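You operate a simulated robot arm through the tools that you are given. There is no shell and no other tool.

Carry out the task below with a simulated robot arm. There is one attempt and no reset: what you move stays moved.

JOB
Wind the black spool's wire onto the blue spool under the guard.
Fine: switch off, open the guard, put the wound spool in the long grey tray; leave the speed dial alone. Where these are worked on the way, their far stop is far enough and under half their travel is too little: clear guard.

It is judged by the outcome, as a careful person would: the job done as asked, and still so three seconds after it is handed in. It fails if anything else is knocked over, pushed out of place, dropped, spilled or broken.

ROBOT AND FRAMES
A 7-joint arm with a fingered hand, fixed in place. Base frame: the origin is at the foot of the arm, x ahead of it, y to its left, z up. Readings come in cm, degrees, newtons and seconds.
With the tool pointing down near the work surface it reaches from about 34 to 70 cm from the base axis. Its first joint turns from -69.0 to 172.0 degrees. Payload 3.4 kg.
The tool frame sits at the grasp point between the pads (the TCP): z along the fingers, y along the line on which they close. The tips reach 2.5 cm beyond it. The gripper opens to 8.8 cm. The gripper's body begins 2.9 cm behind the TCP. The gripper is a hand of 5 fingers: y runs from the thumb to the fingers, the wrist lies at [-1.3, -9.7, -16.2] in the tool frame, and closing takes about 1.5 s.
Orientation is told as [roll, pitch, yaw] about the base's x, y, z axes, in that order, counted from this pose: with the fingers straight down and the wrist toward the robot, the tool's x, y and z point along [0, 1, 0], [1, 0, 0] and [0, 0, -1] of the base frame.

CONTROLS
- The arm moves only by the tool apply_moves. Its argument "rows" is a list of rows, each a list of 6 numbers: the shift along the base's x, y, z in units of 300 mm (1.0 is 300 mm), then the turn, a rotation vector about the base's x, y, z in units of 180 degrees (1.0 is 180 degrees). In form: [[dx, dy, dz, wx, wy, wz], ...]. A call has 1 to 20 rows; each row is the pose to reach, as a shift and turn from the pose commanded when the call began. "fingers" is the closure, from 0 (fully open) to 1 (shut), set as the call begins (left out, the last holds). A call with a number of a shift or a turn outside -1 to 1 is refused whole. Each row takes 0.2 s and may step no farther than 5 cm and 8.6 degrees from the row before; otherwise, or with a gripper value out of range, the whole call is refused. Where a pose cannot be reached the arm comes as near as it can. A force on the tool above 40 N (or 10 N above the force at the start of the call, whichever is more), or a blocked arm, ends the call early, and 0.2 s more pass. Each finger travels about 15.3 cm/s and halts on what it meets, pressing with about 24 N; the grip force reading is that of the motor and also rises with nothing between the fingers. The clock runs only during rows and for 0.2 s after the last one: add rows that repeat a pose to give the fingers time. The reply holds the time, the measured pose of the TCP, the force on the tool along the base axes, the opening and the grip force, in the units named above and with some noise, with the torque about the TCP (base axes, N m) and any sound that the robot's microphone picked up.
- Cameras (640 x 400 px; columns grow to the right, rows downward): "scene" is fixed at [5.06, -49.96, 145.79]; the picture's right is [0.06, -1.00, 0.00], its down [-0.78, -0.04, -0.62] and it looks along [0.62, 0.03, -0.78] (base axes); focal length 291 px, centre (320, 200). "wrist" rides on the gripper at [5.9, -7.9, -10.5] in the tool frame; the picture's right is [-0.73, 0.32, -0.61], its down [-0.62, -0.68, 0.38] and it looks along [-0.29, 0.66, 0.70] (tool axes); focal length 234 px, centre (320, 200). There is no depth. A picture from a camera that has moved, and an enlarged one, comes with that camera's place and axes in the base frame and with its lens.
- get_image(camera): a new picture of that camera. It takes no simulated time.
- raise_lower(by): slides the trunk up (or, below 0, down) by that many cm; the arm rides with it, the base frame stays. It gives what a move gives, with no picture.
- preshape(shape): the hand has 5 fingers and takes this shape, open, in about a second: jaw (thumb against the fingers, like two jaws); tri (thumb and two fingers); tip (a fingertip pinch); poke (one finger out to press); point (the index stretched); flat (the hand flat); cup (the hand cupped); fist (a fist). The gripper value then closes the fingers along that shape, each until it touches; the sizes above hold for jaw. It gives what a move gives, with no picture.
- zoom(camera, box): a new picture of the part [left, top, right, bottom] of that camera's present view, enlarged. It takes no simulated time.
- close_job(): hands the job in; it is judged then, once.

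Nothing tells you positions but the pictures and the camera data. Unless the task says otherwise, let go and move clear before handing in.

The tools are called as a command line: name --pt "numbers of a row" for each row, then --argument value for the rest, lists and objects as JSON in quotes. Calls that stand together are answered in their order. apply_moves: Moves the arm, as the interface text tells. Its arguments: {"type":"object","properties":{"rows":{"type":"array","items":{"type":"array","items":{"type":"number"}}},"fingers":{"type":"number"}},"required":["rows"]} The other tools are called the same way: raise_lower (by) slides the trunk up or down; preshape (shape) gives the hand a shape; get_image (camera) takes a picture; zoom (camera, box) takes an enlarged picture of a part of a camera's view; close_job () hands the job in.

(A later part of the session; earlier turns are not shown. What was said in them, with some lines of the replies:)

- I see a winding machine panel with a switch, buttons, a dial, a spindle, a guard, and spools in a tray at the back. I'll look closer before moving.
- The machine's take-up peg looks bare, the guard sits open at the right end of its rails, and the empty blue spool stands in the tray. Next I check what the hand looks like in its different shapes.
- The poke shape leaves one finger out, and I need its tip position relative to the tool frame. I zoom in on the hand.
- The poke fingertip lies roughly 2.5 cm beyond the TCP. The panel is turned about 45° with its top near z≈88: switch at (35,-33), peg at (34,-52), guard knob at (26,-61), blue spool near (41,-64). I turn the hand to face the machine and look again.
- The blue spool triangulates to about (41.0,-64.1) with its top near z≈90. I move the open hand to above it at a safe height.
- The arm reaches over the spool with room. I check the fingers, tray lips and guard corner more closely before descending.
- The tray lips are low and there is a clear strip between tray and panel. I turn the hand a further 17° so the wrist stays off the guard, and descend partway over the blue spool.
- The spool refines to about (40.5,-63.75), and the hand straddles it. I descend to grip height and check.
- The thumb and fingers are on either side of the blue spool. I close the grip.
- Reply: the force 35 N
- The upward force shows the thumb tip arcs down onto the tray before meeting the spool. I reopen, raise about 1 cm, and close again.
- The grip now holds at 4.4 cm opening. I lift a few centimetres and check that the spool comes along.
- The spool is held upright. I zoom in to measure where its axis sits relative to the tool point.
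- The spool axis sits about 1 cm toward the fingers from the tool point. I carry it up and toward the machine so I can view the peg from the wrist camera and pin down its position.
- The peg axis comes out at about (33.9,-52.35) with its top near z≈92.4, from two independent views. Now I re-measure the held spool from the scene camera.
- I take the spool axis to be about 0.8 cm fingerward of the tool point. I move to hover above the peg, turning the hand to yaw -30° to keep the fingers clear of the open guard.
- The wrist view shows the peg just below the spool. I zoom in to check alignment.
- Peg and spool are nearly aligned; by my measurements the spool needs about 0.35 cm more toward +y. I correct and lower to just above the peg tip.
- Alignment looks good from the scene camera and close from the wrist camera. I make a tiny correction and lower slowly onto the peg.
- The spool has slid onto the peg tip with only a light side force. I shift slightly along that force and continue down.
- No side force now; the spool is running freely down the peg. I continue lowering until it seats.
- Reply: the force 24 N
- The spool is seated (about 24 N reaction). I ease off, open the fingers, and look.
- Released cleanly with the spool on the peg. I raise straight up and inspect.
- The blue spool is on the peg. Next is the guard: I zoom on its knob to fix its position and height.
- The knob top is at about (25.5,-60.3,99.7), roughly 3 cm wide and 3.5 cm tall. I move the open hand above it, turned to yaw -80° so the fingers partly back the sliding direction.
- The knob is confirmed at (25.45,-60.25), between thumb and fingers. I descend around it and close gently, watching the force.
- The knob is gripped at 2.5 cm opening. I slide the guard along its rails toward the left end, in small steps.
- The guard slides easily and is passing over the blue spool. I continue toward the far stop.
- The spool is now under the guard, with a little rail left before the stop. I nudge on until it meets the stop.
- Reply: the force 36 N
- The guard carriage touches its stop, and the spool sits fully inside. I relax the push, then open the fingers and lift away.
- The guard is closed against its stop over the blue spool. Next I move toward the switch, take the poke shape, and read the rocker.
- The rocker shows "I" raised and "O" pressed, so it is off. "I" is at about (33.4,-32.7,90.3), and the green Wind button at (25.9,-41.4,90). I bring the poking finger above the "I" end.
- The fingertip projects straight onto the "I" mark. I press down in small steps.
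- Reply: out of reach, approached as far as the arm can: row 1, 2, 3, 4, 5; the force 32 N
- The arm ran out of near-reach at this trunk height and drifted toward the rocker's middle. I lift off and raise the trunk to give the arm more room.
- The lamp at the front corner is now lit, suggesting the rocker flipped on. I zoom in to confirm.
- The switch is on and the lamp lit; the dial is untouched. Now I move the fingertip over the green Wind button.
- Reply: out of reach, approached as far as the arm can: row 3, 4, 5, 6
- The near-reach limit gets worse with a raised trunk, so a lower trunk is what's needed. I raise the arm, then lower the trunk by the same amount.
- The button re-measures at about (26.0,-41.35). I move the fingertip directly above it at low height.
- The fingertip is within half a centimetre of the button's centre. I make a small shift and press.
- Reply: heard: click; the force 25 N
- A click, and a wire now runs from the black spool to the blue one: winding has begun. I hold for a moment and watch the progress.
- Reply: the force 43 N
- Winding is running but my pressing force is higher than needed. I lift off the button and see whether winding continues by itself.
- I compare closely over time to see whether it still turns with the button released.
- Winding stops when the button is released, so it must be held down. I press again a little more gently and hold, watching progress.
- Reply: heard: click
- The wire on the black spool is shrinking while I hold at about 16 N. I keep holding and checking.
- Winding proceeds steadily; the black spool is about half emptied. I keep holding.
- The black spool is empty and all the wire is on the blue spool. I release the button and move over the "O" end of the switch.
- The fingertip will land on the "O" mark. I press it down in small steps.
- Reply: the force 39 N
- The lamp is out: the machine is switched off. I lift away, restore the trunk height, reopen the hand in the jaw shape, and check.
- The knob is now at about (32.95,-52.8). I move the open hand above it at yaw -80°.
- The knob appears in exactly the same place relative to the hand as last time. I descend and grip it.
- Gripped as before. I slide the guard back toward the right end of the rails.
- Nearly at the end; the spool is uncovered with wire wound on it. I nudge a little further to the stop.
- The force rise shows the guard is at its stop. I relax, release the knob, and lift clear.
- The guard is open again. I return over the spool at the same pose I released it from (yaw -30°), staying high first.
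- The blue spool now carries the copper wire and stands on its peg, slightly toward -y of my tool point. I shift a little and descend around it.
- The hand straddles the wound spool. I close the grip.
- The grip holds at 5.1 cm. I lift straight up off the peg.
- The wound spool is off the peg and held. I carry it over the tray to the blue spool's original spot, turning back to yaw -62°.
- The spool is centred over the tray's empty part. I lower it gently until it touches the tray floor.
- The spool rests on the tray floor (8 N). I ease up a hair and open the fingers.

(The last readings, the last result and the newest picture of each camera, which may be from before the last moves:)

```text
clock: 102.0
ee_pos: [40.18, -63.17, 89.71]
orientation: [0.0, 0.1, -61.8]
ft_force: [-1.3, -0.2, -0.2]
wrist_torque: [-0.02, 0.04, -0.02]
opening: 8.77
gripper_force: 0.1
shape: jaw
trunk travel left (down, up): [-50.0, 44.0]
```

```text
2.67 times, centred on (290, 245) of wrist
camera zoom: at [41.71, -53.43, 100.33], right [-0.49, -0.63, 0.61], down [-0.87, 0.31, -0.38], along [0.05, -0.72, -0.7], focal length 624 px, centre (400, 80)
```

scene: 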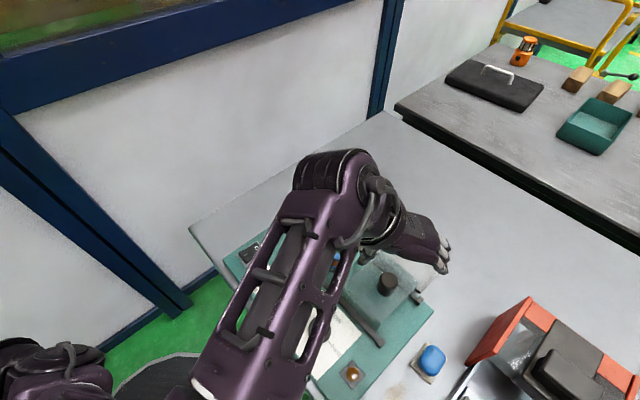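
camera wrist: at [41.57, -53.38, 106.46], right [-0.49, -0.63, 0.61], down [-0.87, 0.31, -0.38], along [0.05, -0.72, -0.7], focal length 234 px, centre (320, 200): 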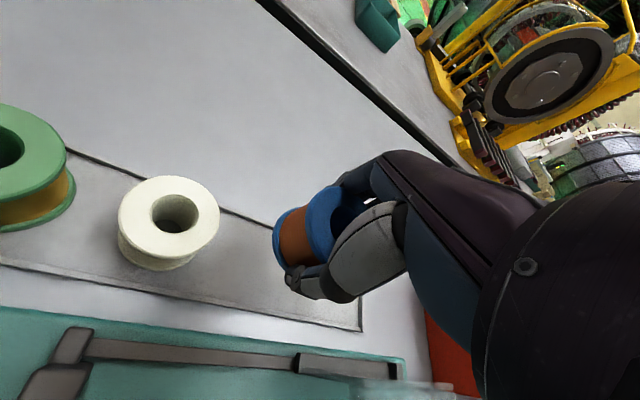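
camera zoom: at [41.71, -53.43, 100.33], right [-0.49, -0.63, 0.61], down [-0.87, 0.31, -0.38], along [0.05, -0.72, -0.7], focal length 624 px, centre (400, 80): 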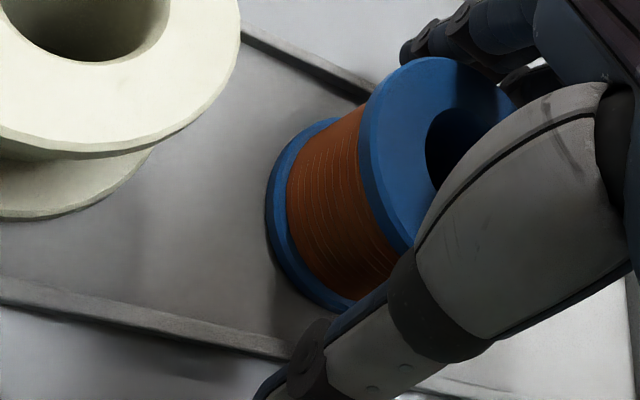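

Released upright in the tray. I rise straight up, then move back clear of the bench and check everything.

apply_moves --pt "0 0 0.06 0 0 0" --pt "0 0 0.18 0 0 0" --pt "0 0 0.32 0 0 0" --pt "0 0 0.46 0 0 0" --pt "0 0 0.6 0 0 0" --pt "0 0 0.75 0 0 0" --pt "-0.02 0.14 0.78 0 0 0.03" --pt "-0.04 0.28 0.78 0 0 0.06" --pt "-0.08 0.42 0.78 0 0 0.09" --pt "-0.12 0.56 0.78 0 0 0.12" --pt "-0.2 0.68 0.78 0 0 0.15"

get_image --camera "scene"

zoom --camera "scene" --box '[220, 170, 460, 320]'

zoom --camera "scene" --box '[220, 250, 460, 400]'

get_image --camera "wrist"

```text
clock: 104.4
ee_pos: [33.9, -42.58, 113.07]
orientation: [0.1, -0.1, -34.9]
ft_force: [-0.7, -0.3, -0.2]
wrist_torque: [0.0, 0.01, -0.02]
opening: 8.78
gripper_force: 0.2
shape: jaw
trunk travel left (down, up): [-50.0, 44.0]
```

```text
taken
```

scene: 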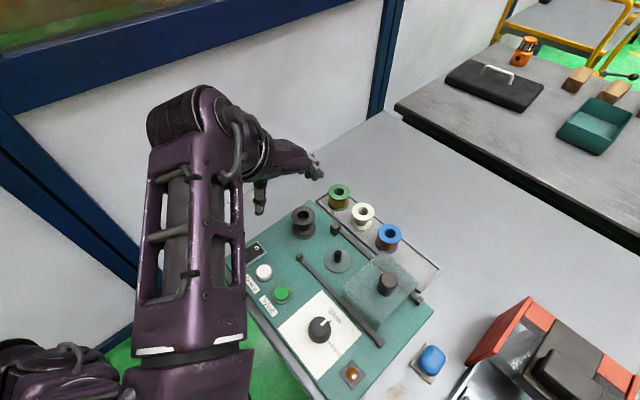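

```text
2.67 times, centred on (340, 245) of scene
camera zoom: at [5.06, -49.96, 145.79], right [0.06, -1.0, 0.0], down [-0.78, -0.04, -0.62], along [0.62, 0.03, -0.78], focal length 776 px, centre (267, 80)
```

zoom: 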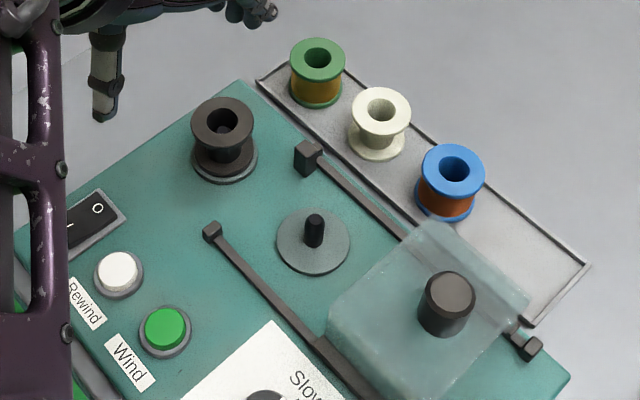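

```text
2.67 times, centred on (340, 325) of scene
camera zoom: at [5.06, -49.96, 145.79], right [0.06, -1.0, 0.0], down [-0.78, -0.04, -0.62], along [0.62, 0.03, -0.78], focal length 776 px, centre (267, -133)
```

zoom: 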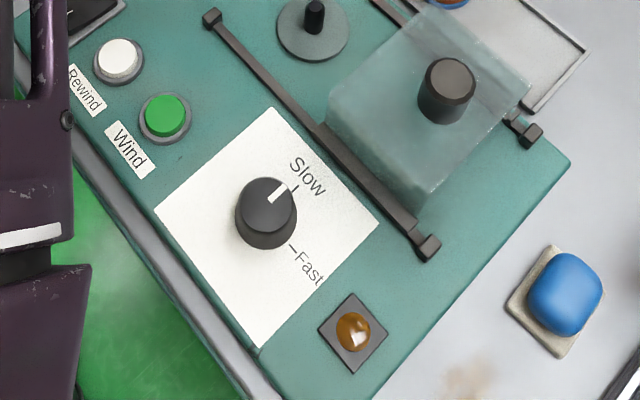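

```text
taken
camera wrist: at [30.89, -33.24, 123.72], right [-0.15, -0.78, 0.61], down [-0.91, -0.12, -0.38], along [0.37, -0.61, -0.69], focal length 234 px, centre (320, 200)
```

wrist: 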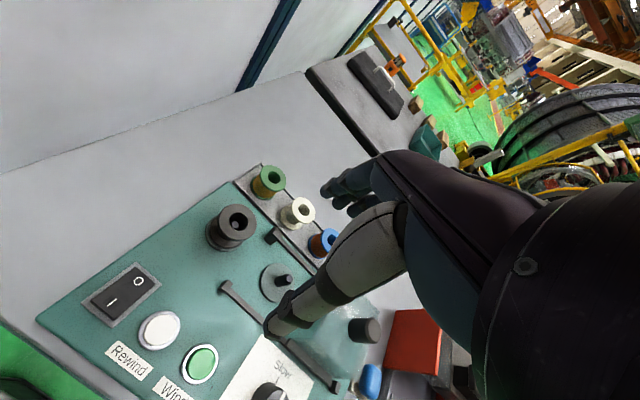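

The blue spool, wound with wire, stands in the grey tray and the black spool is empty. The guard is open at its stop, the lamp is out with the switch off, the dial is unchanged and the hand is clear, so I hand the job in.

close_job

```text
The job is handed in.
```

The job is done and handed in. All the wire from the black spool is now on the blue spool, which stands upright in the long grey tray at its original spot.

- **Switch:** it is off, and the lamp is out.
- **Guard:** it is slid open to its stop. It was closed to the far stop while winding.
- **Speed dial:** I did not touch it; it still points to Slow.
- **Everything else:** the last pictures show the other spools, the tray and the nearby items where they were. The hand is open and clear of the machine.

- **Thumb on the tray:** on the first try at picking up the blue spool, the thumb pressed on the tray at about 33 N, so I reopened, raised the hand and gripped again.
- **Switch-on press:** this push slid toward the middle of the rocker, but the switch turned on.
- **Wind button:** the machine only winds while the button is held, so the winding was done in two presses.
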